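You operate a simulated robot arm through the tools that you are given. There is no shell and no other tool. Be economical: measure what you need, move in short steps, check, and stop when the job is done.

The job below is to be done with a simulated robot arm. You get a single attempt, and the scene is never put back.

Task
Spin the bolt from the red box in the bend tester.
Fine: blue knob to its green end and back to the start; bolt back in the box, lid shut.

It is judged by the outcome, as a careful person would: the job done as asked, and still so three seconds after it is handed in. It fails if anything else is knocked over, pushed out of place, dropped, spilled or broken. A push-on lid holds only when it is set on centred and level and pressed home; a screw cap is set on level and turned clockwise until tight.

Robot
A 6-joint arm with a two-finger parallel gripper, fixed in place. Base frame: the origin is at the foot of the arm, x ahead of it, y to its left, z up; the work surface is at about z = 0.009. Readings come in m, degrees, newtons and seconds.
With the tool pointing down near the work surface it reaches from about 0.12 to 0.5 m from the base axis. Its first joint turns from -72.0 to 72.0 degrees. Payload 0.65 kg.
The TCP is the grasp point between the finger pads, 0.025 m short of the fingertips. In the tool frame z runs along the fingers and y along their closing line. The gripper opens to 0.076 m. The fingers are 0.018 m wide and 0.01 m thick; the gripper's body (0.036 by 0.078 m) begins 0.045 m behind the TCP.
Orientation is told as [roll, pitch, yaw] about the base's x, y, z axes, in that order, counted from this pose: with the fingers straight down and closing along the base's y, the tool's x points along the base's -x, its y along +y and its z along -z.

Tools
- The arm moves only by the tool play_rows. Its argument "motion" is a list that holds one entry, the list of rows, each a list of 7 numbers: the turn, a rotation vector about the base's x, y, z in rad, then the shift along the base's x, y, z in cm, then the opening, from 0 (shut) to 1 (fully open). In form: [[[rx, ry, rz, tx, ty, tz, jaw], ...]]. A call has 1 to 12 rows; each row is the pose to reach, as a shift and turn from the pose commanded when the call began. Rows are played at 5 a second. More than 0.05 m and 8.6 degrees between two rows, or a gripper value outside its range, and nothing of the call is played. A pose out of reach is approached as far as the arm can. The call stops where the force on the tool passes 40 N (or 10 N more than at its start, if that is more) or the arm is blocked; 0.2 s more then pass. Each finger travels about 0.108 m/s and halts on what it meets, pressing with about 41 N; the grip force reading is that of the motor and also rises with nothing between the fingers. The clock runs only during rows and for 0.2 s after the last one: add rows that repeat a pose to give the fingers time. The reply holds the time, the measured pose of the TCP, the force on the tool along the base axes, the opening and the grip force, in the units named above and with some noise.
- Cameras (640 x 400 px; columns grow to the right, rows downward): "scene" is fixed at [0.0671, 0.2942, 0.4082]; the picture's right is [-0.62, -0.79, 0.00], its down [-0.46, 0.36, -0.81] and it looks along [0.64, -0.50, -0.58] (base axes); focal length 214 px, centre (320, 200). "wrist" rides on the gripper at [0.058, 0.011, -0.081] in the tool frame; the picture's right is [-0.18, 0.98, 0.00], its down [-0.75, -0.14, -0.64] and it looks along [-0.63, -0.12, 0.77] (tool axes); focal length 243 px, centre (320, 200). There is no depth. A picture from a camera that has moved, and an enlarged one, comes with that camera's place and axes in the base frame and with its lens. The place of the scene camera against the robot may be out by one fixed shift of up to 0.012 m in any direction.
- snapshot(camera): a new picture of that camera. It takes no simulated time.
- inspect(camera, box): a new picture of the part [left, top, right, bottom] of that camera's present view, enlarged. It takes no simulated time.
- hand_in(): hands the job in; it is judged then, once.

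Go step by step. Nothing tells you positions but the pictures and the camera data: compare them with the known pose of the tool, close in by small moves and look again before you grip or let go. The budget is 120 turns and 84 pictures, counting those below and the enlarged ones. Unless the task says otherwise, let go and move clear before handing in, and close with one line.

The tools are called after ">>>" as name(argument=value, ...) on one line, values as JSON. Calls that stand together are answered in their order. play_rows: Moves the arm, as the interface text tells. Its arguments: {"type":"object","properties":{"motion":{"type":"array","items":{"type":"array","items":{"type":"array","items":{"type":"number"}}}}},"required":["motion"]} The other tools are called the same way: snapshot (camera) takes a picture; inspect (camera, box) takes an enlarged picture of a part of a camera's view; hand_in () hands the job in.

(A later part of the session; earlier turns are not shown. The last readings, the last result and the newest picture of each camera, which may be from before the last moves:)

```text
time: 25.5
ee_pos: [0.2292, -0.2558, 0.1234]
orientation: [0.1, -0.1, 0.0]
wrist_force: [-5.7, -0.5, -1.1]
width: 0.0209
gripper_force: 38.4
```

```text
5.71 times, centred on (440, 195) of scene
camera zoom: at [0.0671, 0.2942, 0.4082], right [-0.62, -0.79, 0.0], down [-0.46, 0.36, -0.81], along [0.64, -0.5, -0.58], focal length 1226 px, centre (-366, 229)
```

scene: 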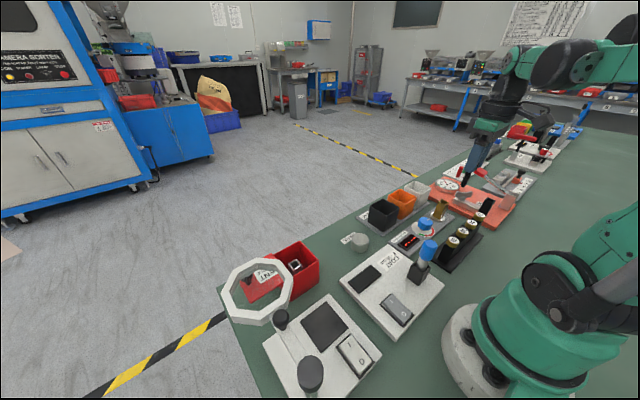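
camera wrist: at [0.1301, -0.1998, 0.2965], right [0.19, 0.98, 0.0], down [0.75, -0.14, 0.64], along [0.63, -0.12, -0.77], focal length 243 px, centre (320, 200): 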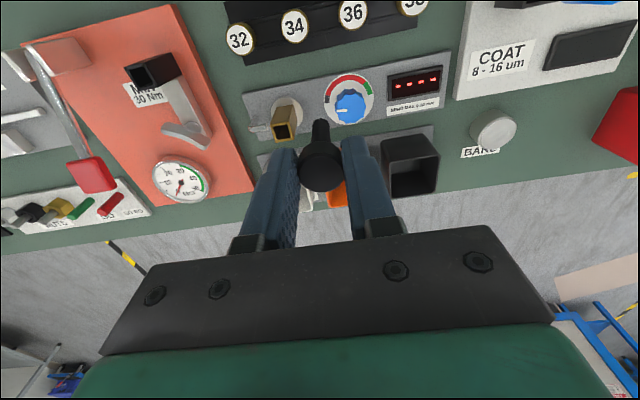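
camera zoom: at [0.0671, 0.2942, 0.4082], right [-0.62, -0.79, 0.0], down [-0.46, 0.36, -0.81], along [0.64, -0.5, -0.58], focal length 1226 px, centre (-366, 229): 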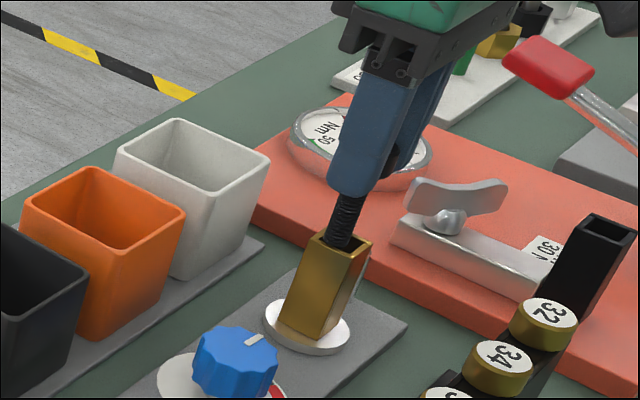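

The tip is inside the tube, with slight contact on the +x wall. I'll shift back 1.5 mm and lower gently.

>>> play_rows(motion=[[[0, 0, 0, -0.15, -0.05, 0, 0.1], [0, 0, 0, -0.15, -0.05, -1, 0.1], [0, 0, 0, -0.15, -0.05, -2, 0.1], [0, 0, 0, -0.15, -0.05, -2.8, 0.1]]])

>>> inspect(camera="wrist", box=[220, 60, 420, 220])

>>> inspect(camera="scene", box=[405, 160, 475, 230])

```text
time: 26.5
ee_pos: [0.2276, -0.2562, 0.0954]
orientation: [0.0, -0.1, -0.1]
wrist_force: [0.6, -0.2, 0.0]
width: 0.0206
gripper_force: 37.9
```

```text
2.50 times, centred on (320, 140) of wrist
camera zoom: at [0.1687, -0.2452, 0.1755], right [0.19, 0.98, 0.0], down [0.75, -0.14, 0.64], along [0.63, -0.12, -0.77], focal length 606 px, centre (320, 350)
```

zoom: 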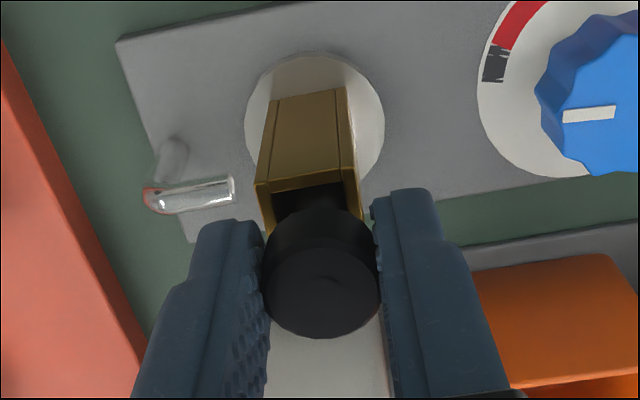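

```text
5.71 times, centred on (440, 195) of scene
camera zoom: at [0.0671, 0.2942, 0.4082], right [-0.62, -0.79, 0.0], down [-0.46, 0.36, -0.81], along [0.64, -0.5, -0.58], focal length 1226 px, centre (-366, 229)
```

zoom: 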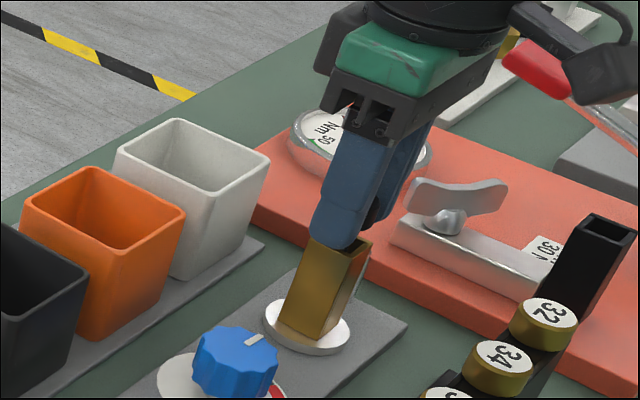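

Going smoothly, no force. I'll lower in 2 mm steps.

>>> play_rows(motion=[[[0, 0, 0, 0, 0, -0.2, 0.1], [0, 0, 0, 0, 0, -0.4, 0.1], [0, 0, 0, 0, 0, -0.55, 0.1]]])

>>> play_rows(motion=[[[0, 0, 0, 0, 0, -0.12, 0.1], [0, 0, 0, 0, 0, -0.25, 0.1]]])

```text
time: 27.3
ee_pos: [0.2269, -0.2564, 0.0905]
orientation: [0.1, 0.0, -0.2]
wrist_force: [0.0, 0.1, 0.3]
width: 0.0209
gripper_force: 38.2
```

```text
time: 28.0
ee_pos: [0.228, -0.2563, 0.0884]
orientation: [0.1, -0.1, -0.1]
wrist_force: [0.4, 2.1, 10.4]
width: 0.0207
gripper_force: 37.6
stopped in row 2: the force on the tool passed its limit (the readings are from after the stop); the commanded pose is now the measured one
```

Contact at TCP z=0.088, matching the cap seating on the tube. Check before letting go.

>>> inspect(camera="wrist", box=[240, 60, 400, 200])

>>> inspect(camera="scene", box=[415, 170, 465, 220])

```text
2.86 times, centred on (320, 130) of wrist
camera zoom: at [0.1689, -0.2456, 0.1687], right [0.19, 0.98, 0.0], down [0.75, -0.14, 0.64], along [0.63, -0.12, -0.77], focal length 693 px, centre (320, 400)
```

zoom: 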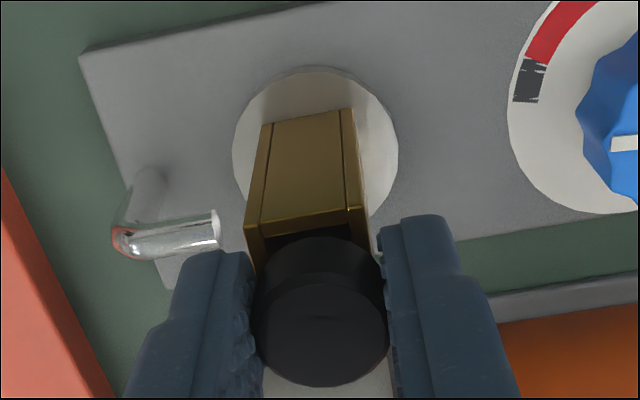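

```text
8.00 times, centred on (440, 195) of scene
camera zoom: at [0.0671, 0.2942, 0.4082], right [-0.62, -0.79, 0.0], down [-0.46, 0.36, -0.81], along [0.64, -0.5, -0.58], focal length 1716 px, centre (-640, 240)
```

zoom: 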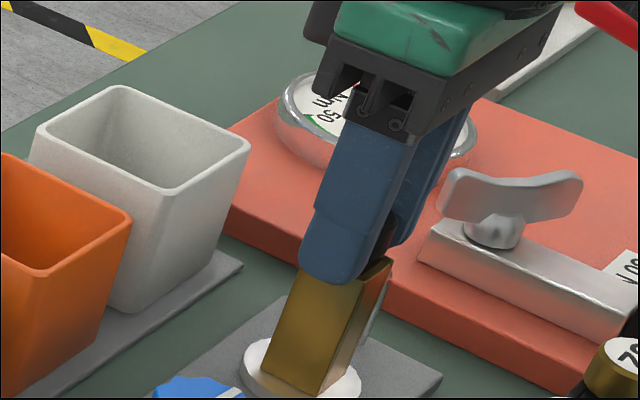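

Seated. Releasing and rising straight up.

>>> play_rows(motion=[[[0, 0, 0, 0, 0, 0, 0.3], [0, 0, 0, 0, 0, 0, 0.5], [0, 0, 0, 0, 0, 1, 0.5], [0, 0, 0, 0, 0, 4, 0.5], [0, 0, 0, -2, 2, 8, 0.5], [0, 0, 0, -4, 5, 9, 0.5]]])

>>> inspect(camera="wrist", box=[200, 40, 440, 220])

>>> inspect(camera="scene", box=[390, 170, 480, 260])

```text
time: 29.4
ee_pos: [0.1875, -0.2064, 0.1778]
orientation: [0.1, 0.0, -0.2]
wrist_force: [0.7, -0.7, 0.5]
width: 0.038
gripper_force: 0.0
```

```text
2.22 times, centred on (320, 130) of wrist
camera zoom: at [0.1287, -0.195, 0.2581], right [0.19, 0.98, 0.0], down [0.75, -0.14, 0.64], along [0.63, -0.12, -0.77], focal length 539 px, centre (320, 356)
```

zoom: 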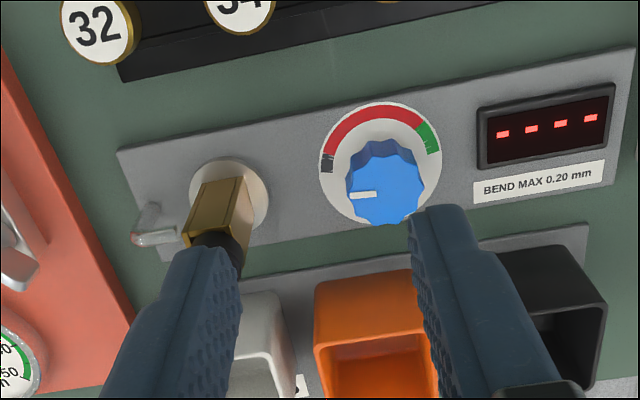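

```text
4.44 times, centred on (435, 215) of scene
camera zoom: at [0.0671, 0.2941, 0.4082], right [-0.62, -0.79, 0.0], down [-0.46, 0.36, -0.81], along [0.64, -0.5, -0.58], focal length 953 px, centre (-191, 133)
```

zoom: 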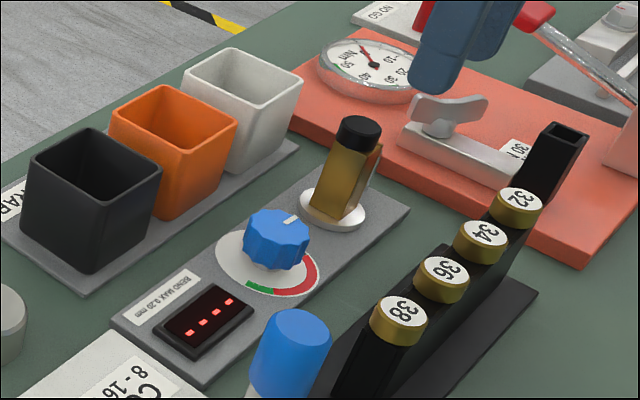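

The bolt is seated upright in the chuck with its cap on the rim. The dial knob's top centre is about (0.228, −0.184, 0.033). I'll turn to yaw ≈ +80° above it, so the clockwise turn fits within the wrist's range.

>>> play_rows(motion=[[[0, 0, 0.14, 0.4, 0.2, 0, 0.65], [0, 0, 0.28, 0.8, 0.4, 0, 0.65], [0, 0, 0.42, 1.2, 0.7, 0, 0.65], [0, 0, 0.56, 1.6, 1, 0, 0.65], [0, 0, 0.7, 2, 1.2, 0, 0.65], [0, 0, 0.84, 2.5, 1.4, -1, 0.65], [0, 0, 0.98, 3, 1.6, -2, 0.65], [0, 0, 1.12, 3.4, 1.8, -3, 0.65], [0, 0, 1.26, 3.8, 2, -4, 0.65], [0, 0, 1.4, 4.05, 2.24, -5.3, 0.65], [0, 0, 1.4, 4.05, 2.24, -5.8, 0.65]]])

>>> snapshot(camera="wrist")

```text
time: 31.8
ee_pos: [0.2284, -0.1851, 0.1217]
orientation: [0.2, -0.1, 80.2]
wrist_force: [-0.1, -0.9, -1.0]
width: 0.0492
gripper_force: 0.2
```

```text
32 pictures are left
camera wrist: at [0.207, -0.2396, 0.2005], right [-0.94, 0.35, 0.0], down [0.27, 0.72, 0.64], along [0.22, 0.6, -0.77], focal length 243 px, centre (320, 200)
```

wrist: 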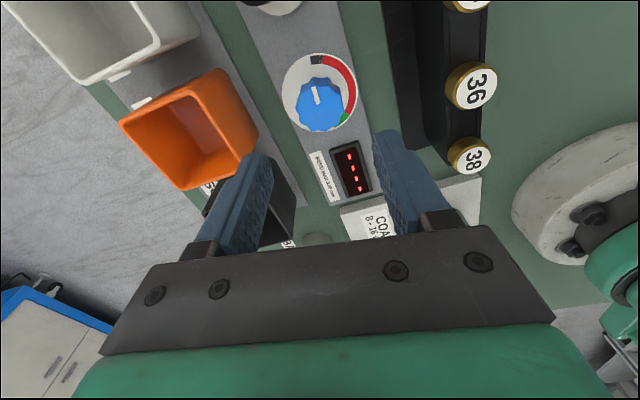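

The knob centre is at about (0.226, −0.1865). I'll narrow the opening a bit, descend around it, and check before closing.

>>> play_rows(motion=[[[0, 0, 0, -0.25, -0.15, -2, 0.58], [0, 0, 0, -0.25, -0.15, -4, 0.58], [0, 0, 0, -0.25, -0.15, -6, 0.58], [0, 0, 0, -0.25, -0.15, -7.3, 0.58], [0, 0, 0, -0.25, -0.15, -7.3, 0.58]]])

>>> snapshot(camera="wrist")

```text
time: 33.0
ee_pos: [0.2256, -0.1866, 0.0463]
orientation: [0.1, 0.0, 80.2]
wrist_force: [0.0, 0.4, 0.4]
width: 0.0438
gripper_force: 0.0
```

```text
31 pictures are left
camera wrist: at [0.2046, -0.2414, 0.127], right [-0.94, 0.35, 0.0], down [0.27, 0.72, 0.64], along [0.22, 0.6, -0.77], focal length 243 px, centre (320, 200)
```

wrist: 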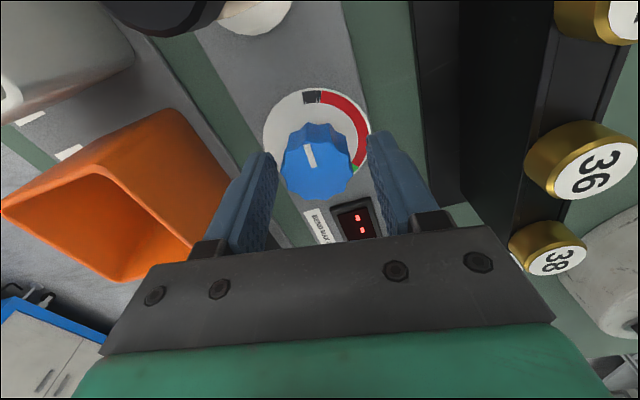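

The fingers straddle the blue knob. Closing on it.

>>> play_rows(motion=[[[0, 0, 0, 0, 0, 0, 0.4], [0, 0, 0, 0, 0, 0, 0.3], [0, 0, 0, 0, 0, 0, 0.3]]])

```text
time: 33.8
ee_pos: [0.227, -0.1863, 0.0465]
orientation: [0.0, 0.0, 80.1]
wrist_force: [15.2, -4.3, -3.4]
width: 0.0354
gripper_force: 7.1
```

Slight off-centre contact on the +x finger; I'll shift 1 mm in +x and let the grip finish.

>>> play_rows(motion=[[[0, 0, 0, 0.1, -0.02, 0, 0.3], [0, 0, 0, 0.15, -0.03, 0, 0.3], [0, 0, 0, 0.15, -0.03, 0, 0.3]]])

```text
time: 34.6
ee_pos: [0.2272, -0.1866, 0.0473]
orientation: [0.0, 0.0, 80.0]
wrist_force: [11.3, -5.3, -3.9]
width: 0.0326
gripper_force: 6.3
```

>>> play_rows(motion=[[[0, 0, 0, 0.1, -0.02, 0, 0.2], [0, 0, 0, 0.1, -0.02, 0, 0.1], [0, 0, 0, 0.1, -0.02, 0, 0.1]]])

```text
time: 35.4
ee_pos: [0.2275, -0.188, 0.0472]
orientation: [0.2, 0.1, 80.1]
wrist_force: [-8.7, 0.8, 4.0]
width: 0.0322
gripper_force: 44.7
```

Firm grip now. I'll turn clockwise (yaw decreasing) about 48° first and look.

>>> play_rows(motion=[[[0, 0, -0.14, -0.05, 0, 0, 0.1], [0, 0, -0.28, -0.07, 0, 0, 0.1], [0, 0, -0.42, -0.07, 0, 0, 0.1], [0, 0, -0.56, -0.07, 0, 0, 0.1], [0, 0, -0.7, -0.07, 0, 0, 0.1], [0, 0, -0.84, -0.07, 0, 0, 0.1]]])

>>> snapshot(camera="wrist")

```text
time: 36.8
ee_pos: [0.2271, -0.185, 0.0474]
orientation: [0.3, -0.1, 31.9]
wrist_force: [-16.0, 17.9, -9.7]
width: 0.0317
gripper_force: 45.0
```

```text
30 pictures are left
camera wrist: at [0.1717, -0.207, 0.1273], right [-0.36, 0.93, 0.0], down [0.72, 0.28, 0.64], along [0.6, 0.24, -0.77], focal length 243 px, centre (320, 200)
```

wrist: 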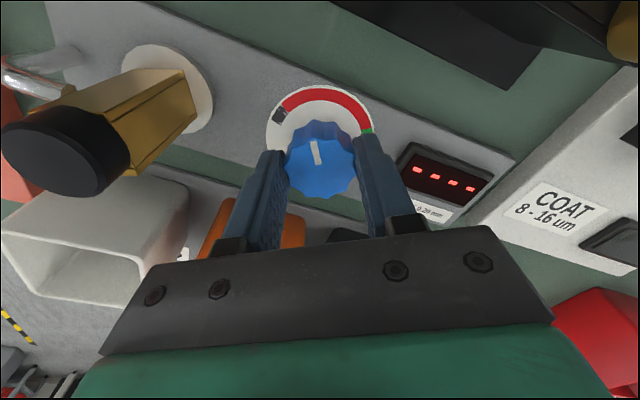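

The knob follows and the pointer is now well into the red. I'll ease the small lateral offset and keep turning.

>>> play_rows(motion=[[[0, 0, -0.14, -0.05, 0.08, 0, 0.1], [0, 0, -0.28, -0.05, 0.12, 0, 0.1], [0, 0, -0.42, -0.05, 0.15, 0, 0.1], [0, 0, -0.56, -0.05, 0.15, 0, 0.1], [0, 0, -0.7, -0.05, 0.15, 0, 0.1], [0, 0, -0.84, -0.05, 0.15, 0, 0.1]]])

>>> play_rows(motion=[[[0, 0, -0.14, 0, 0, 0, 0.1], [0, 0, -0.28, 0, 0, 0, 0.1], [0, 0, -0.42, 0, 0, 0, 0.1], [0, 0, -0.56, 0, 0, 0, 0.1]]])

>>> snapshot(camera="wrist")

```text
time: 38.2
ee_pos: [0.2271, -0.1853, 0.0464]
orientation: [0.2, 0.0, -16.3]
wrist_force: [-5.5, 15.2, 0.1]
width: 0.0318
gripper_force: 44.4
```

```text
time: 39.2
ee_pos: [0.2278, -0.1847, 0.0473]
orientation: [0.1, 0.1, -48.4]
wrist_force: [6.2, 27.2, -8.2]
width: 0.0318
gripper_force: 44.6
```

```text
29 pictures are left
camera wrist: at [0.1961, -0.1336, 0.1273], right [0.86, 0.52, 0.0], down [0.39, -0.66, 0.64], along [0.33, -0.55, -0.77], focal length 243 px, centre (320, 200)
```

wrist: 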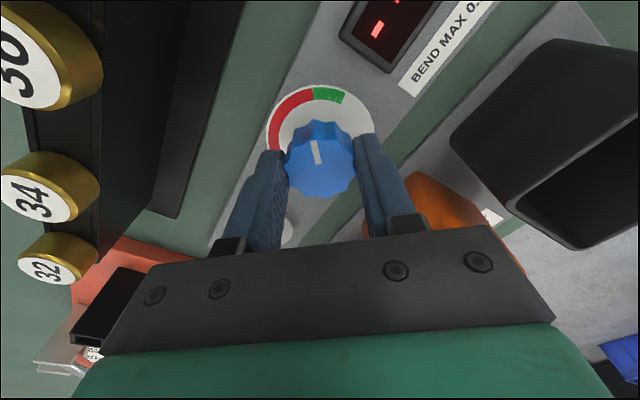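

The pointer has reached the start of green. I'll continue ~24° with a small centring shift.

>>> play_rows(motion=[[[0, 0, -0.12, 0.05, 0.1, 0, 0.1], [0, 0, -0.24, 0.05, 0.12, 0, 0.1], [0, 0, -0.36, 0.05, 0.12, 0, 0.1], [0, 0, -0.42, 0.05, 0.12, 0, 0.1]]])

>>> inspect(camera="wrist", box=[240, 50, 440, 220])

```text
time: 40.2
ee_pos: [0.2279, -0.1845, 0.0484]
orientation: [0.1, 0.0, -72.4]
wrist_force: [13.1, 0.2, -23.0]
width: 0.0319
gripper_force: 45.0
```

```text
2.35 times, centred on (340, 135) of wrist
camera zoom: at [0.2197, -0.1251, 0.1273], right [0.99, 0.12, 0.0], down [0.09, -0.76, 0.64], along [0.08, -0.64, -0.77], focal length 571 px, centre (273, 353)
```

zoom: 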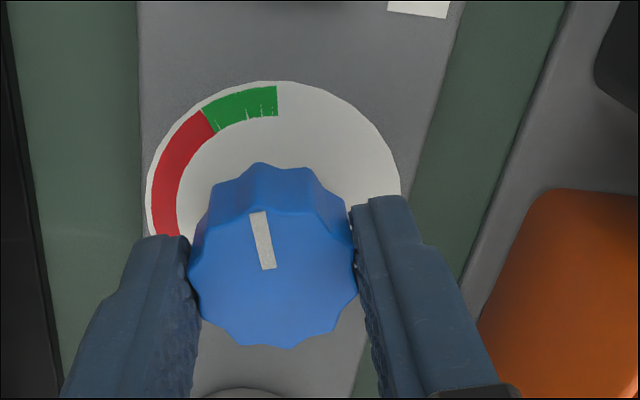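

The pointer is in green, about 10° short of its end. I'll turn the last bit.

>>> play_rows(motion=[[[0, 0, -0.07, 0.02, 0, -0.05, 0.1], [0, 0, -0.14, 0.04, 0, -0.05, 0.1], [0, 0, -0.19, 0.04, 0, -0.05, 0.1], [0, 0, -0.19, 0.04, 0, -0.05, 0.1]]])

>>> inspect(camera="wrist", box=[240, 50, 440, 220])

>>> inspect(camera="scene", box=[380, 190, 460, 260])

```text
time: 41.2
ee_pos: [0.2286, -0.1839, 0.0462]
orientation: [0.0, 0.0, -83.3]
wrist_force: [1.5, -3.4, 32.2]
width: 0.0318
gripper_force: 44.8
```

```text
2.35 times, centred on (340, 135) of wrist
camera zoom: at [0.2312, -0.1248, 0.127], right [1.0, -0.07, 0.0], down [-0.05, -0.76, 0.64], along [-0.04, -0.64, -0.77], focal length 571 px, centre (273, 353)
```

zoom: 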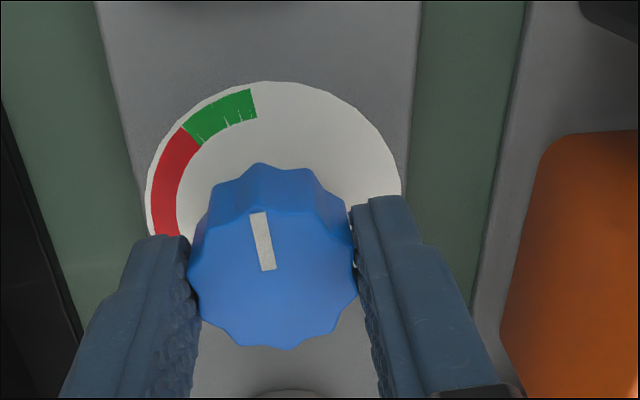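

```text
5.71 times, centred on (420, 225) of scene
camera zoom: at [0.067, 0.2942, 0.4082], right [-0.62, -0.79, 0.0], down [-0.46, 0.36, -0.81], along [0.64, -0.5, -0.58], focal length 1226 px, centre (-251, 57)
```

zoom: 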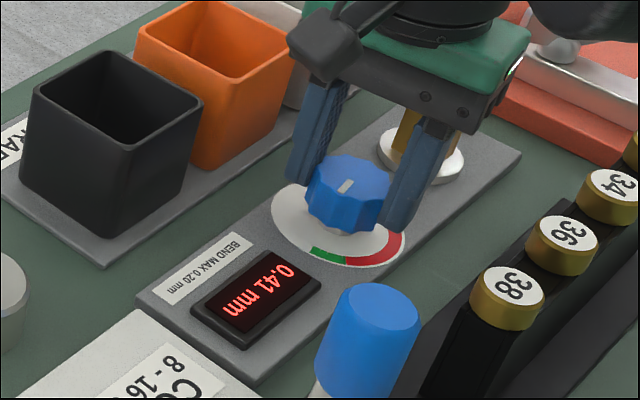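

The display now reads 0.41 mm and the pointer is at the end of green. Now I turn the knob back counter-clockwise.

>>> play_rows(motion=[[[0, 0, 0.1, 0, 0, 0.06, 0.1], [0, 0, 0.24, -0.03, 0, 0.06, 0.1], [0, 0, 0.38, -0.05, -0.03, 0.06, 0.1], [0, 0, 0.52, -0.08, -0.05, 0.06, 0.1], [0, 0, 0.66, -0.1, -0.05, 0.06, 0.1], [0, 0, 0.8, -0.1, -0.05, 0.06, 0.1], [0, 0, 0.94, -0.1, -0.05, 0.06, 0.1], [0, 0, 1.08, -0.1, -0.05, 0.06, 0.1], [0, 0, 1.22, -0.1, -0.05, 0.06, 0.1], [0, 0, 1.36, -0.1, -0.05, 0.06, 0.1]]])

```text
time: 43.4
ee_pos: [0.227, -0.1836, 0.0472]
orientation: [0.0, 0.0, -5.2]
wrist_force: [2.9, -18.2, 1.0]
width: 0.0316
gripper_force: 45.1
```

>>> play_rows(motion=[[[0, 0, 0.14, 0, -0.06, 0, 0.1], [0, 0, 0.28, 0, -0.09, 0, 0.1], [0, 0, 0.42, 0, -0.1, 0, 0.1], [0, 0, 0.56, 0, -0.1, 0, 0.1], [0, 0, 0.7, 0, -0.1, 0, 0.1], [0, 0, 0.84, 0, -0.1, 0, 0.1], [0, 0, 0.98, 0.02, -0.1, 0, 0.1], [0, 0, 1.12, 0.02, -0.1, 0, 0.1], [0, 0, 1.26, 0.03, -0.1, 0, 0.1], [0, 0, 1.4, 0.03, -0.1, 0, 0.1], [0, 0, 1.49, 0.03, -0.1, 0, 0.1], [0, 0, 1.49, 0.03, -0.1, 0, 0.1]]])

>>> inspect(camera="wrist", box=[240, 50, 440, 220])

```text
time: 46.0
ee_pos: [0.2267, -0.1849, 0.0471]
orientation: [0.0, 0.1, 80.2]
wrist_force: [7.0, -25.4, 15.0]
width: 0.0318
gripper_force: 44.8
```

```text
2.35 times, centred on (340, 135) of wrist
camera zoom: at [0.2065, -0.2407, 0.1278], right [-0.94, 0.35, 0.0], down [0.27, 0.72, 0.64], along [0.22, 0.6, -0.77], focal length 571 px, centre (273, 353)
```

zoom: 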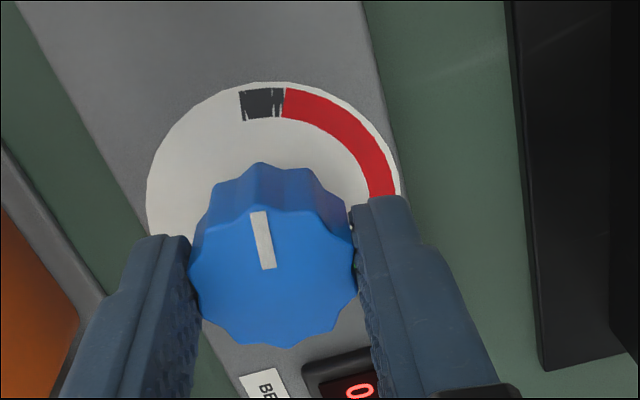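

The pointer is back in the black segment but about 6° short of the original reading. I'll add that bit.

>>> play_rows(motion=[[[0, 0, 0.06, 0, -0.1, 0, 0.1], [0, 0, 0.12, 0, -0.1, 0, 0.1], [0, 0, 0.12, 0, -0.1, 0, 0.1]]])

>>> inspect(camera="wrist", box=[240, 50, 440, 220])

```text
time: 46.8
ee_pos: [0.2268, -0.1853, 0.0471]
orientation: [0.0, -0.2, 87.0]
wrist_force: [17.1, -3.4, -1.5]
width: 0.0317
gripper_force: 44.9
```

```text
2.35 times, centred on (340, 135) of wrist
camera zoom: at [0.2133, -0.2429, 0.1274], right [-0.97, 0.23, 0.0], down [0.18, 0.74, 0.65], along [0.15, 0.63, -0.76], focal length 571 px, centre (273, 353)
```

zoom: 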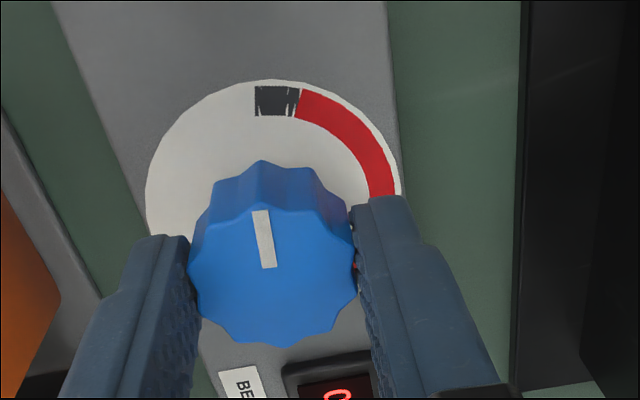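

The pointer is now at the start edge. Release and rise straight up, then check.

>>> play_rows(motion=[[[0, 0, 0, 0, 0, 0, 0.4], [0, 0, 0, 0, 0, 0, 0.55], [0, 0, 0, 0, 0, 0, 0.55], [0, 0, 0, 0, 0, 3, 0.55], [0, 0, 0, 0, 0, 7, 0.55], [0, 0, 0, 0, 0, 10, 0.55]]])

>>> inspect(camera="wrist", box=[230, 20, 430, 180])

>>> inspect(camera="scene", box=[380, 180, 480, 260])

```text
time: 48.2
ee_pos: [0.2279, -0.1872, 0.1474]
orientation: [0.1, -0.1, 86.9]
wrist_force: [-0.2, 1.2, -0.8]
width: 0.0419
gripper_force: 0.0
```

```text
2.50 times, centred on (330, 100) of wrist
camera zoom: at [0.2133, -0.2433, 0.2273], right [-0.97, 0.24, 0.0], down [0.18, 0.74, 0.64], along [0.15, 0.62, -0.77], focal length 606 px, centre (295, 450)
```

zoom: 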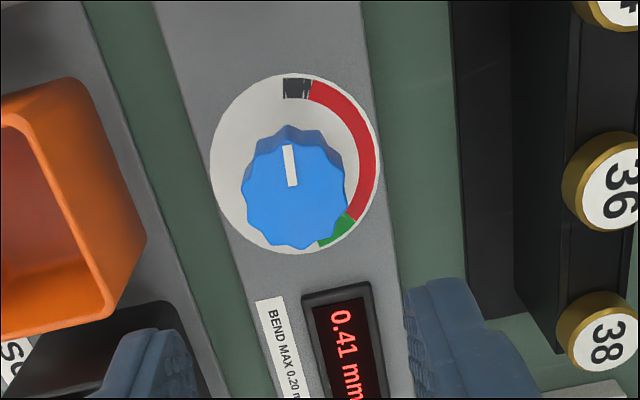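

```text
5.00 times, centred on (430, 220) of scene
camera zoom: at [0.0671, 0.2942, 0.4082], right [-0.62, -0.79, 0.0], down [-0.46, 0.36, -0.81], along [0.64, -0.5, -0.58], focal length 1072 px, centre (-230, 100)
```

zoom: 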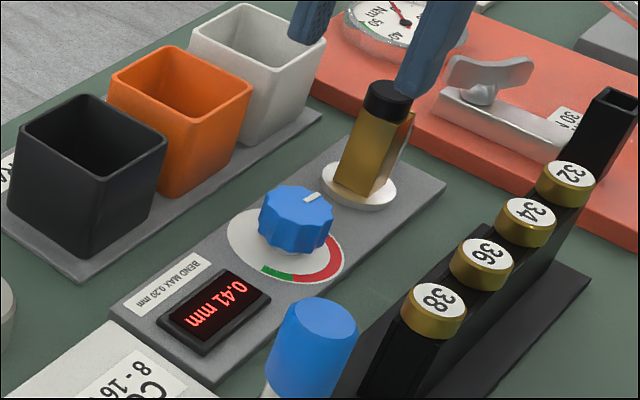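

The knob is back at its start and the reading 0.41 mm is held. Next, collect the bolt: hover over the chuck at (0.228, −0.256) with the fingers closing along x.

>>> play_rows(motion=[[[0, 0, 0, 0, -3.5, 0, 0.47], [0, 0, 0, 0, -6.9, 0, 0.47], [0, 0, 0, 0, -6.9, -2, 0.47], [0, 0, 0, 0, -6.9, -3, 0.47], [0, 0, 0, 0, -6.9, -3, 0.47]]])

>>> snapshot(camera="wrist")

```text
time: 49.4
ee_pos: [0.2271, -0.2548, 0.1177]
orientation: [0.1, 0.0, 87.0]
wrist_force: [-0.2, 0.0, 0.8]
width: 0.0357
gripper_force: 0.2
```

```text
21 pictures are left
camera wrist: at [0.2134, -0.3122, 0.1975], right [-0.97, 0.24, 0.0], down [0.18, 0.74, 0.64], along [0.15, 0.62, -0.77], focal length 243 px, centre (320, 200)
```

wrist: 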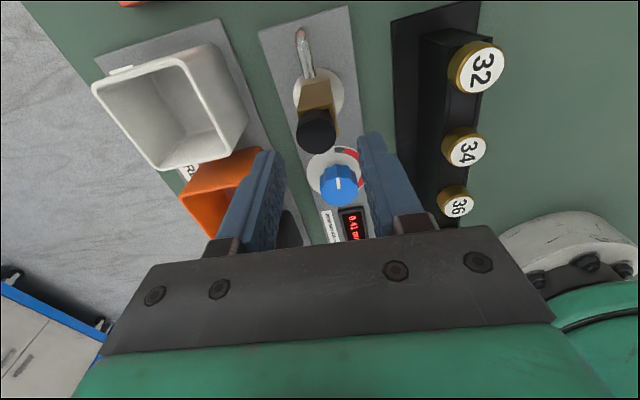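

Cap is between the fingers' line at about (0.228, −0.257). Descend and grip.

>>> play_rows(motion=[[[0, 0, 0, 0.1, -0.2, -1, 0.47], [0, 0, 0, 0.1, -0.2, -2, 0.47], [0, 0, 0, 0.1, -0.2, -2.75, 0.47], [0, 0, 0, 0.1, -0.2, -2.75, 0.25], [0, 0, 0, 0.1, -0.2, -2.75, 0.1], [0, 0, 0, 0.1, -0.2, -2.75, 0.1]]])

>>> snapshot(camera="wrist")

```text
time: 50.8
ee_pos: [0.2282, -0.2569, 0.089]
orientation: [0.1, 0.1, 87.0]
wrist_force: [-0.6, -0.3, 0.8]
width: 0.0203
gripper_force: 38.0
```

```text
20 pictures are left
camera wrist: at [0.2142, -0.3143, 0.1701], right [-0.97, 0.24, 0.0], down [0.18, 0.74, 0.64], along [0.15, 0.62, -0.77], focal length 243 px, centre (320, 200)
```

wrist: 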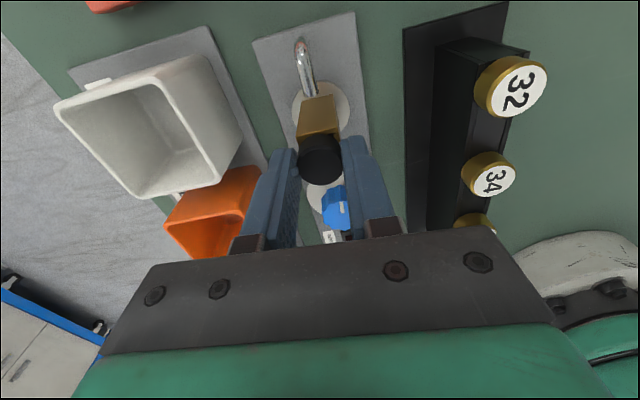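

Gripped the cap (20.3 mm). Lift straight up out of the chuck.

>>> play_rows(motion=[[[0, 0, 0, 0, 0, 0.5, 0.1], [0, 0, 0, 0, 0, 2, 0.1], [0, 0, 0, 0, 0, 4, 0.1], [0, 0, 0, 0, 0, 7, 0.1], [0, 0, 0, 0, 0, 10, 0.1], [0, 0, 0, 0, 0, 12.6, 0.1]]])

>>> snapshot(camera="wrist")

```text
time: 52.2
ee_pos: [0.2292, -0.2576, 0.2158]
orientation: [0.2, 0.0, 87.0]
wrist_force: [-0.6, -0.5, -1.6]
width: 0.0204
gripper_force: 37.8
```

```text
19 pictures are left
camera wrist: at [0.2146, -0.3147, 0.2965], right [-0.97, 0.24, 0.0], down [0.18, 0.74, 0.64], along [0.15, 0.62, -0.77], focal length 243 px, centre (320, 200)
```

wrist: 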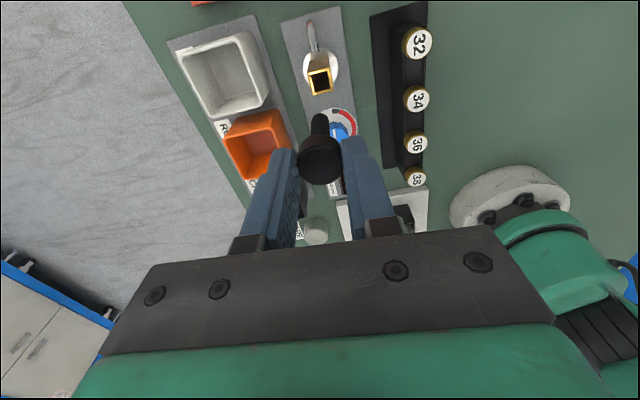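

The bolt hangs straight. Carry it back above the red box.

>>> play_rows(motion=[[[0, 0, 0.01, 0.8, 4.2, 0, 0.1], [0, 0, 0.02, 1.6, 8.4, 0, 0.1], [0, 0, 0.03, 2.4, 12.6, 0, 0.1], [0, 0, 0.04, 3.2, 16.8, 0, 0.1], [0, 0, 0.05, 4.0, 21, 0, 0.1], [0, 0, 0.052, 4.8, 25.2, 0, 0.1], [0, 0, 0.052, 5.6, 29.4, 0, 0.1], [0, 0, 0.052, 6.4, 33.6, 0, 0.1], [0, 0, 0.052, 7.2, 37.8, 0, 0.1], [0, 0, 0.052, 8.06, 41.55, 0, 0.1], [0, 0, 0.052, 8.06, 41.55, -2, 0.1], [0, 0, 0.052, 8.06, 41.55, -2, 0.1]]])

>>> inspect(camera="wrist", box=[220, 20, 420, 220])

```text
time: 54.8
ee_pos: [0.3099, 0.1585, 0.1958]
orientation: [0.2, 0.0, 89.8]
wrist_force: [0.5, 0.4, -1.1]
width: 0.0202
gripper_force: 38.0
```

```text
2.00 times, centred on (320, 120) of wrist
camera zoom: at [0.2978, 0.0995, 0.2755], right [-0.98, 0.19, 0.0], down [0.14, 0.75, 0.64], along [0.12, 0.63, -0.77], focal length 485 px, centre (320, 360)
```

zoom: 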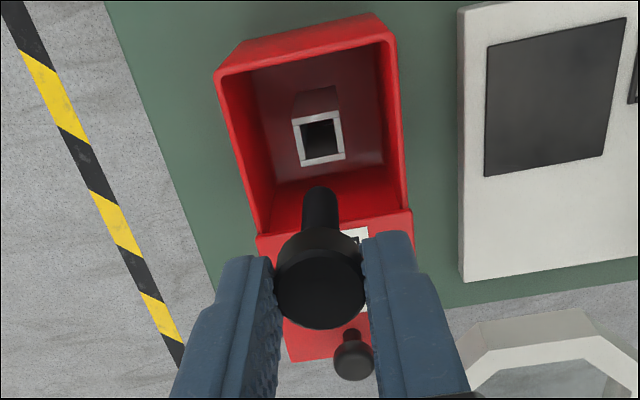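

Aligned over the holder (0.3096, 0.159). Lower to where the tip is just at the holder, then in.

>>> play_rows(motion=[[[0, 0, 0, 0, 0.03, -2, 0.1], [0, 0, 0, 0, 0.03, -4, 0.1], [0, 0, 0, 0, 0.03, -6, 0.1], [0, 0, 0, 0, 0.03, -7, 0.1], [0, 0, 0, 0, 0.03, -8, 0.1], [0, 0, 0, 0, 0.03, -8, 0.1]]])

>>> inspect(camera="wrist", box=[220, 20, 420, 220])

```text
time: 56.2
ee_pos: [0.3085, 0.1586, 0.1159]
orientation: [0.1, 0.1, 89.9]
wrist_force: [0.6, 0.6, -1.0]
width: 0.0202
gripper_force: 37.5
```

```text
2.00 times, centred on (320, 120) of wrist
camera zoom: at [0.2972, 0.1005, 0.1962], right [-0.98, 0.19, 0.0], down [0.14, 0.75, 0.64], along [0.12, 0.63, -0.77], focal length 485 px, centre (320, 360)
```

zoom: 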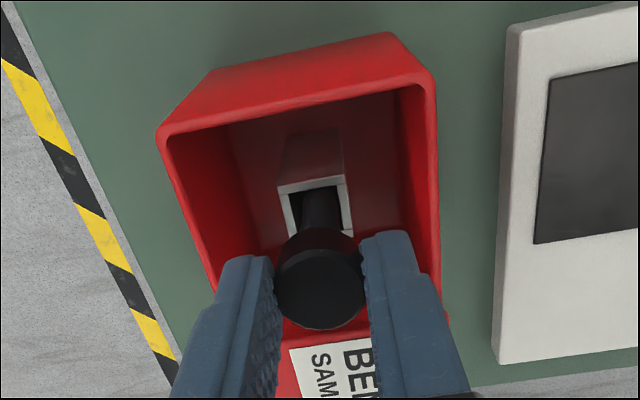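

The tip is inside the holder with no contact force. Lower to near seating, then in small steps.

>>> play_rows(motion=[[[0, 0, 0, 0.05, 0, -1, 0.1], [0, 0, 0, 0.05, 0, -2, 0.1], [0, 0, 0, 0.05, 0, -3, 0.1], [0, 0, 0, 0.05, 0, -3.4, 0.1]]])

>>> play_rows(motion=[[[0, 0, 0, 0, 0, -0.15, 0.1], [0, 0, 0, 0, 0, -0.3, 0.1], [0, 0, 0, 0, 0, -0.45, 0.1]]])

```text
time: 57.2
ee_pos: [0.3098, 0.1578, 0.0813]
orientation: [0.1, -0.1, 90.0]
wrist_force: [-0.2, -1.0, -0.8]
width: 0.0202
gripper_force: 37.8
```

```text
time: 57.9
ee_pos: [0.3094, 0.1587, 0.0795]
orientation: [0.1, 0.1, 90.0]
wrist_force: [-1.7, 0.8, 9.2]
width: 0.0205
gripper_force: 37.5
stopped in row 3: the force on the tool passed its limit (the readings are from after the stop); the commanded pose is now the measured one
```

Seated at z≈0.0795 with an upward reaction, matching its original height. Release and rise.

>>> play_rows(motion=[[[0, 0, 0, 0, 0, 0, 0.3], [0, 0, 0, 0, 0, 0, 0.47], [0, 0, 0, 0, 0, 2, 0.47], [0, 0, 0, 0, -0.5, 6, 0.47], [0, 0, 0, 0, -3, 10, 0.47], [0, 0, 0, 0, -4, 10, 0.47]]])

>>> inspect(camera="scene", box=[240, 220, 340, 300])

>>> inspect(camera="wrist", box=[250, 60, 410, 240])

```text
time: 59.3
ee_pos: [0.3097, 0.1177, 0.1791]
orientation: [0.1, 0.1, 89.9]
wrist_force: [0.1, -0.2, 0.1]
width: 0.0358
gripper_force: 0.1
```

```text
5.00 times, centred on (290, 260) of scene
camera zoom: at [0.0671, 0.2942, 0.4082], right [-0.62, -0.79, 0.0], down [-0.46, 0.36, -0.81], along [0.64, -0.5, -0.58], focal length 1072 px, centre (470, -100)
```

zoom: 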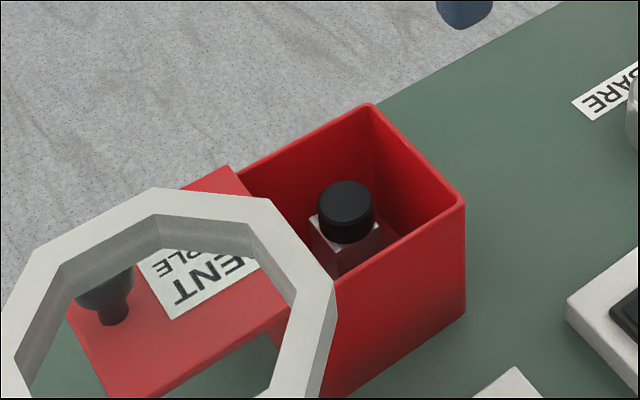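

```text
2.22 times, centred on (330, 150) of wrist
camera zoom: at [0.298, 0.0602, 0.2593], right [-0.98, 0.18, 0.0], down [0.14, 0.75, 0.64], along [0.12, 0.63, -0.77], focal length 539 px, centre (298, 311)
```

zoom: 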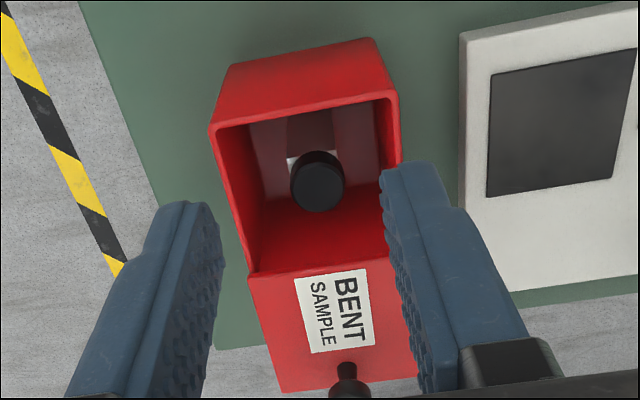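

The bolt is back in its holder exactly as before. To close the lid I must push its +y end toward −y, beside the ring; I'll come in from the +x side with the tool leaned away from the ring. First raise, return to yaw 0 and move out.

>>> play_rows(motion=[[[0, 0, -0.143, 0.5, 0, 2, 0.2], [0, 0, -0.286, 1, 0, 5, 0.1], [0, 0, -0.428, 1.5, 1, 7, 0], [0, 0, -0.571, 2, 3, 7, 0], [0, 0, -0.714, 2.5, 5, 7, 0], [0, 0, -0.857, 3, 7, 7, 0], [0, 0, -1.0, 3.5, 9, 7, 0], [0, 0, -1.142, 4, 11, 7, 0], [0, 0, -1.285, 4.5, 13, 7, 0], [0, 0, -1.428, 5, 15, 7, 0], [0, 0, -1.5708, 5, 16, 7, 0]]])

>>> play_rows(motion=[[[0, 0.13, 0, 0, 0, 0, 0], [0, 0.26, 0, 0, 0, 0, 0], [0, 0.39, 0, 0, 0, 0, 0], [0, 0.5236, 0, 0, 0, 0, 0], [0, 0.5236, 0, 0, 0, 0, 0]]])

>>> snapshot(camera="wrist")

```text
time: 61.7
ee_pos: [0.3485, 0.2704, 0.2366]
orientation: [0.1, 0.1, -0.3]
wrist_force: [0.3, -0.1, -0.9]
width: 0.0
gripper_force: 23.3
out of reach, approached as far as the arm can: row 10, 11
```

```text
time: 62.9
ee_pos: [0.3134, 0.2483, 0.2188]
orientation: [0.0, 30.2, -0.1]
wrist_force: [0.4, -1.4, -0.1]
width: 0.0001
gripper_force: 23.3
out of reach, approached as far as the arm can: row 1, 2, 3, 4, 5
```

```text
14 pictures are left
camera wrist: at [0.3023, 0.2594, 0.3162], right [0.16, 0.98, -0.09], down [0.97, -0.14, 0.18], along [0.16, -0.12, -0.98], focal length 243 px, centre (320, 200)
```

wrist: 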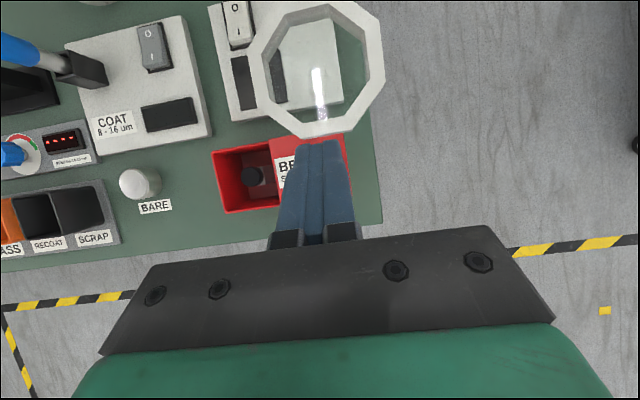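

From this view the ring's +x edge is at x≈0.288 and the lid's end at y≈0.261. The arm was at its reach limit, so I'll descend partway and see where the commanded pose actually lies.

>>> play_rows(motion=[[[0, 0, 0, -1, 0, -2.5, 0], [0, 0, 0, -2, 0, -5, 0], [0, 0, 0, -2, 0, -8, 0], [0, 0, 0, -2, 0, -8, 0]]])

```text
time: 63.9
ee_pos: [0.3233, 0.2681, 0.1521]
orientation: [0.0, 30.1, -0.1]
wrist_force: [0.0, -0.2, 0.0]
width: 0.0
gripper_force: 23.7
out of reach, approached as far as the arm can: row 1, 2, 3
```

>>> play_rows(motion=[[[0, 0, 0, 0, 0.5, -0.5, 0], [0, 0, 0, 0, 1, -1, 0], [0, 0, 0, 0, 1, -1, 0]]])

```text
time: 64.4
ee_pos: [0.297, 0.251, 0.1321]
orientation: [0.0, 29.6, -0.6]
wrist_force: [2.1, -0.1, -1.9]
width: 0.0
gripper_force: 23.6
stopped in row 2: the force on the tool passed its limit (the readings are from after the stop); the commanded pose is now the measured one
```

Unexpected inward move with contact. Let me look before doing anything.

>>> snapshot(camera="wrist")

>>> inspect(camera="scene", box=[210, 190, 350, 340])

```text
13 pictures are left
camera wrist: at [0.2848, 0.2641, 0.2304], right [0.17, 0.98, -0.09], down [0.97, -0.15, 0.19], along [0.17, -0.12, -0.98], focal length 243 px, centre (320, 200)
```

wrist: 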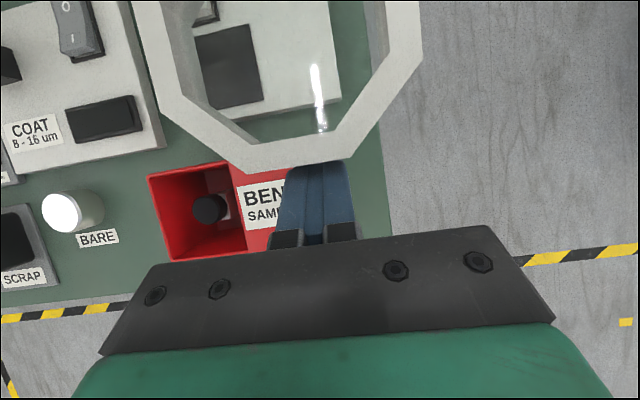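

```text
2.67 times, centred on (280, 265) of scene
camera zoom: at [0.0671, 0.2942, 0.4082], right [-0.62, -0.79, 0.0], down [-0.46, 0.36, -0.81], along [0.64, -0.5, -0.58], focal length 572 px, centre (427, 27)
```

zoom: 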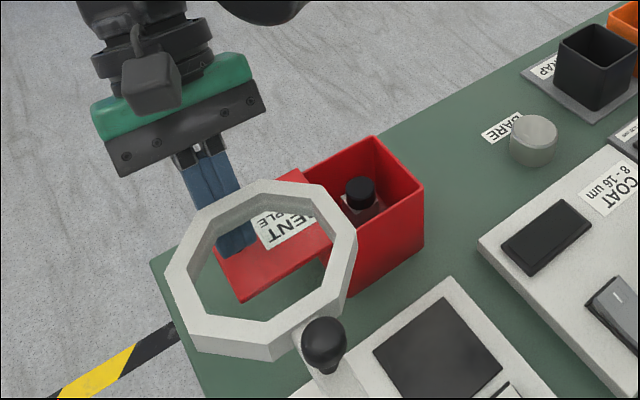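

The finger rests against the ring's +x edge; nothing has moved. I'll back out in +x, and reduce the lean to 15° for more reach.

>>> play_rows(motion=[[[0, 0, 0, 1, 0, 0.2, 0], [0, 0, 0, 2, 0, 1, 0], [0, -0.1, 0, 2.8, 0, 2, 0], [0, -0.2, 0, 3, 0.5, 2.5, 0], [0, -0.26, 0, 3, 1.5, 2.5, 0], [0, -0.26, 0, 3, 2.7, 2.5, 0], [0, -0.26, 0, 3, 2.7, 2.5, 0]]])

```text
time: 66.0
ee_pos: [0.3261, 0.2799, 0.1569]
orientation: [0.0, 14.7, -0.5]
wrist_force: [-1.3, 0.2, -0.3]
width: 0.0
gripper_force: 23.3
```

In place beyond the lid's end, clear of the ring. Now straight down to lid level.

>>> play_rows(motion=[[[0, 0, 0, -0.1, 0, -2, 0], [0, 0, 0, -0.1, 0, -4, 0], [0, 0, 0, -0.1, 0, -6, 0], [0, 0, 0, -0.1, 0, -6.5, 0], [0, 0, 0, -0.1, 0, -6.5, 0]]])

>>> snapshot(camera="wrist")

>>> inspect(camera="scene", box=[210, 190, 350, 340])

```text
time: 67.2
ee_pos: [0.3255, 0.2787, 0.0929]
orientation: [0.1, 14.9, -0.5]
wrist_force: [0.0, -0.2, -0.7]
width: 0.0002
gripper_force: 23.5
```

```text
11 pictures are left
camera wrist: at [0.2886, 0.2914, 0.1843], right [0.19, 0.98, -0.04], down [0.89, -0.15, 0.43], along [0.42, -0.12, -0.9], focal length 243 px, centre (320, 200)
```

wrist: 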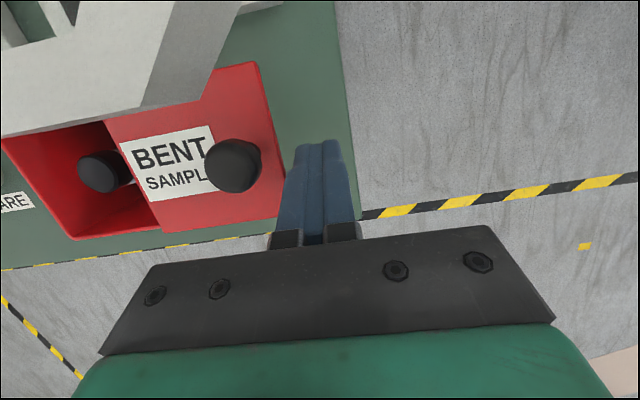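

```text
2.67 times, centred on (280, 265) of scene
camera zoom: at [0.0671, 0.2942, 0.4082], right [-0.62, -0.79, 0.0], down [-0.46, 0.36, -0.81], along [0.64, -0.5, -0.58], focal length 572 px, centre (427, 27)
```

zoom: 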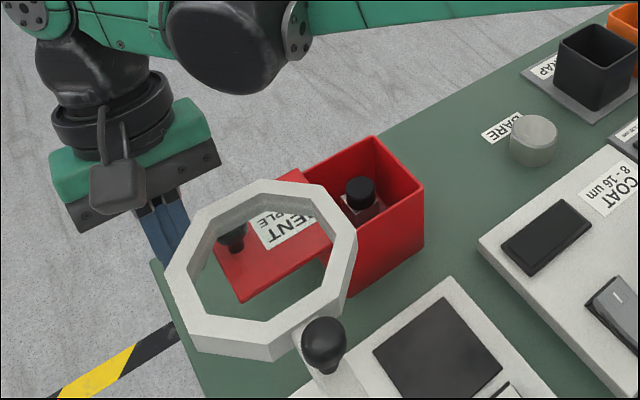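

Correctly placed next to the lid's end. Push −y slowly.

>>> play_rows(motion=[[[0, 0, 0, 0.1, -0.6, 0, 0], [0, 0, 0, 0.1, -1.2, 0, 0], [0, 0, 0, 0.1, -1.8, 0, 0], [0, 0, 0, 0.1, -2.4, 0, 0], [0, 0, 0, 0.1, -3.0, 0, 0]]])

>>> snapshot(camera="wrist")

```text
time: 68.4
ee_pos: [0.326, 0.2507, 0.0921]
orientation: [0.2, 14.8, -0.5]
wrist_force: [0.0, 0.4, 0.6]
width: 0.0
gripper_force: 23.5
```

```text
9 pictures are left
camera wrist: at [0.2898, 0.2611, 0.1845], right [0.19, 0.98, -0.04], down [0.89, -0.15, 0.43], along [0.42, -0.12, -0.9], focal length 243 px, centre (320, 200)
```

wrist: 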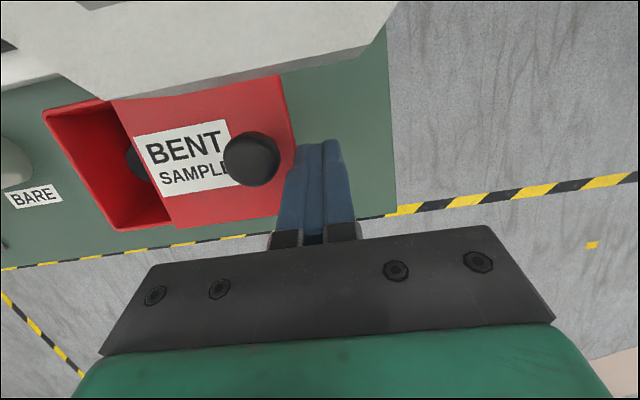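

The lid slides easily. Continue toward closed, slower at the end.

>>> play_rows(motion=[[[0, 0, 0, 0, -0.6, 0, 0], [0, 0, 0, 0, -1.2, 0, 0], [0, 0, 0, 0, -1.8, 0, 0], [0, 0, 0, 0, -2.4, 0, 0], [0, 0, 0, 0, -3.0, 0, 0], [0, 0, 0, 0, -3.6, 0, 0], [0, 0, 0, 0, -3.9, 0, 0], [0, 0, 0, 0, -4.2, 0, 0], [0, 0, 0, 0, -4.4, 0, 0], [0, 0, 0, 0, -4.5, 0, 0]]])

>>> snapshot(camera="wrist")

```text
time: 70.6
ee_pos: [0.3257, 0.2057, 0.0923]
orientation: [0.3, 14.7, -0.5]
wrist_force: [2.5, 15.5, -2.0]
width: 0.0
gripper_force: 23.6
```

```text
8 pictures are left
camera wrist: at [0.2893, 0.2169, 0.1845], right [0.19, 0.98, -0.04], down [0.89, -0.15, 0.43], along [0.42, -0.12, -0.9], focal length 243 px, centre (320, 200)
```

wrist: 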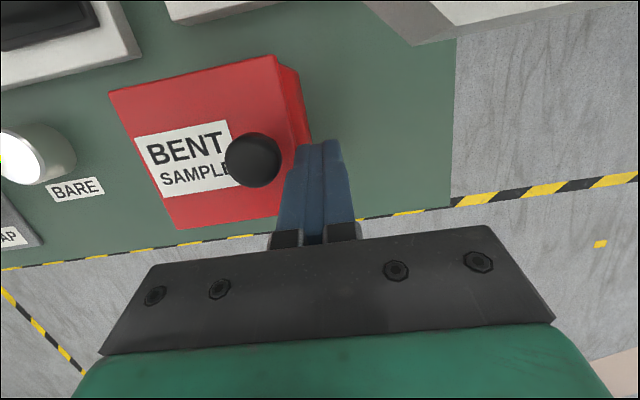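

The lid has closed over the box and a 15 N reaction shows it at its stop. One small extra push to be sure, then retreat.

>>> play_rows(motion=[[[0, 0, 0, 0, -0.08, 0, 0], [0, 0, 0, 0, -0.08, 0, 0]]])

>>> play_rows(motion=[[[0, 0, 0, 0.5, 1, 0, 0], [0, 0, 0, 1, 1.2, 3, 0], [0, 0, 0, 1, 1.2, 7, 0], [0, 0, 0, 1, 0, 11, 0], [0, -0.13, 0, 0, -3, 14, 0], [0, -0.26, 0, -2, -7, 15, 0], [0, -0.26, 0, -4, -11, 15, 0], [0, -0.26, 0, -6, -14, 15, 0], [0, -0.26, 0, -6, -14, 15, 0]]])

>>> inspect(camera="scene", box=[210, 200, 350, 340])

>>> snapshot(camera="wrist")

```text
time: 71.2
ee_pos: [0.3252, 0.2058, 0.0922]
orientation: [0.3, 14.8, -0.2]
wrist_force: [3.7, 35.0, 0.9]
width: 0.0
gripper_force: 23.8
```

```text
time: 73.2
ee_pos: [0.2657, 0.0633, 0.2427]
orientation: [0.3, -0.2, -0.5]
wrist_force: [0.7, -0.2, 0.5]
width: 0.0001
gripper_force: 23.5
```

```text
2.86 times, centred on (280, 270) of scene
camera zoom: at [0.0671, 0.2941, 0.4082], right [-0.62, -0.79, 0.0], down [-0.46, 0.36, -0.81], along [0.64, -0.5, -0.58], focal length 613 px, centre (434, 0)
```

zoom: 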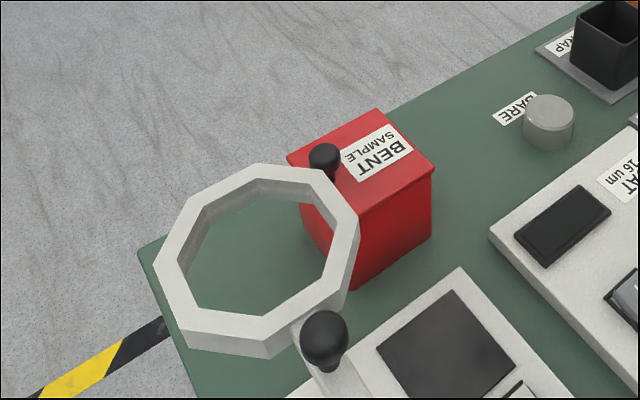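

```text
6 pictures are left
camera wrist: at [0.2065, 0.0743, 0.3226], right [0.19, 0.98, 0.01], down [0.75, -0.15, 0.64], along [0.63, -0.12, -0.76], focal length 243 px, centre (320, 200)
```

wrist: 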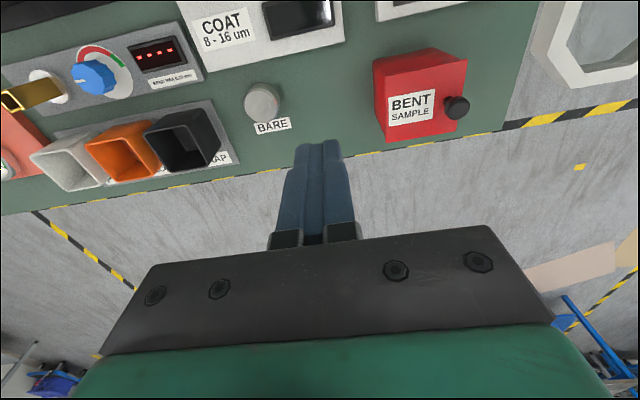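

The box is shut and all looks as at the start. One last look at the tester.

>>> inspect(camera="wrist", box=[0, 20, 220, 170])

```text
2.67 times, centred on (110, 95) of wrist
camera zoom: at [0.2065, 0.0743, 0.3226], right [0.19, 0.98, 0.01], down [0.75, -0.15, 0.64], along [0.63, -0.12, -0.76], focal length 647 px, centre (880, 480)
```

zoom: 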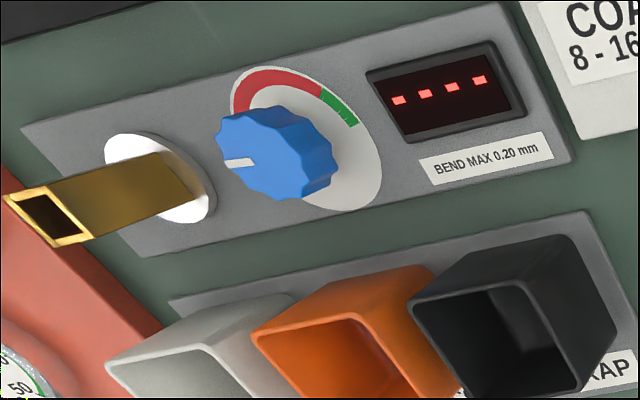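

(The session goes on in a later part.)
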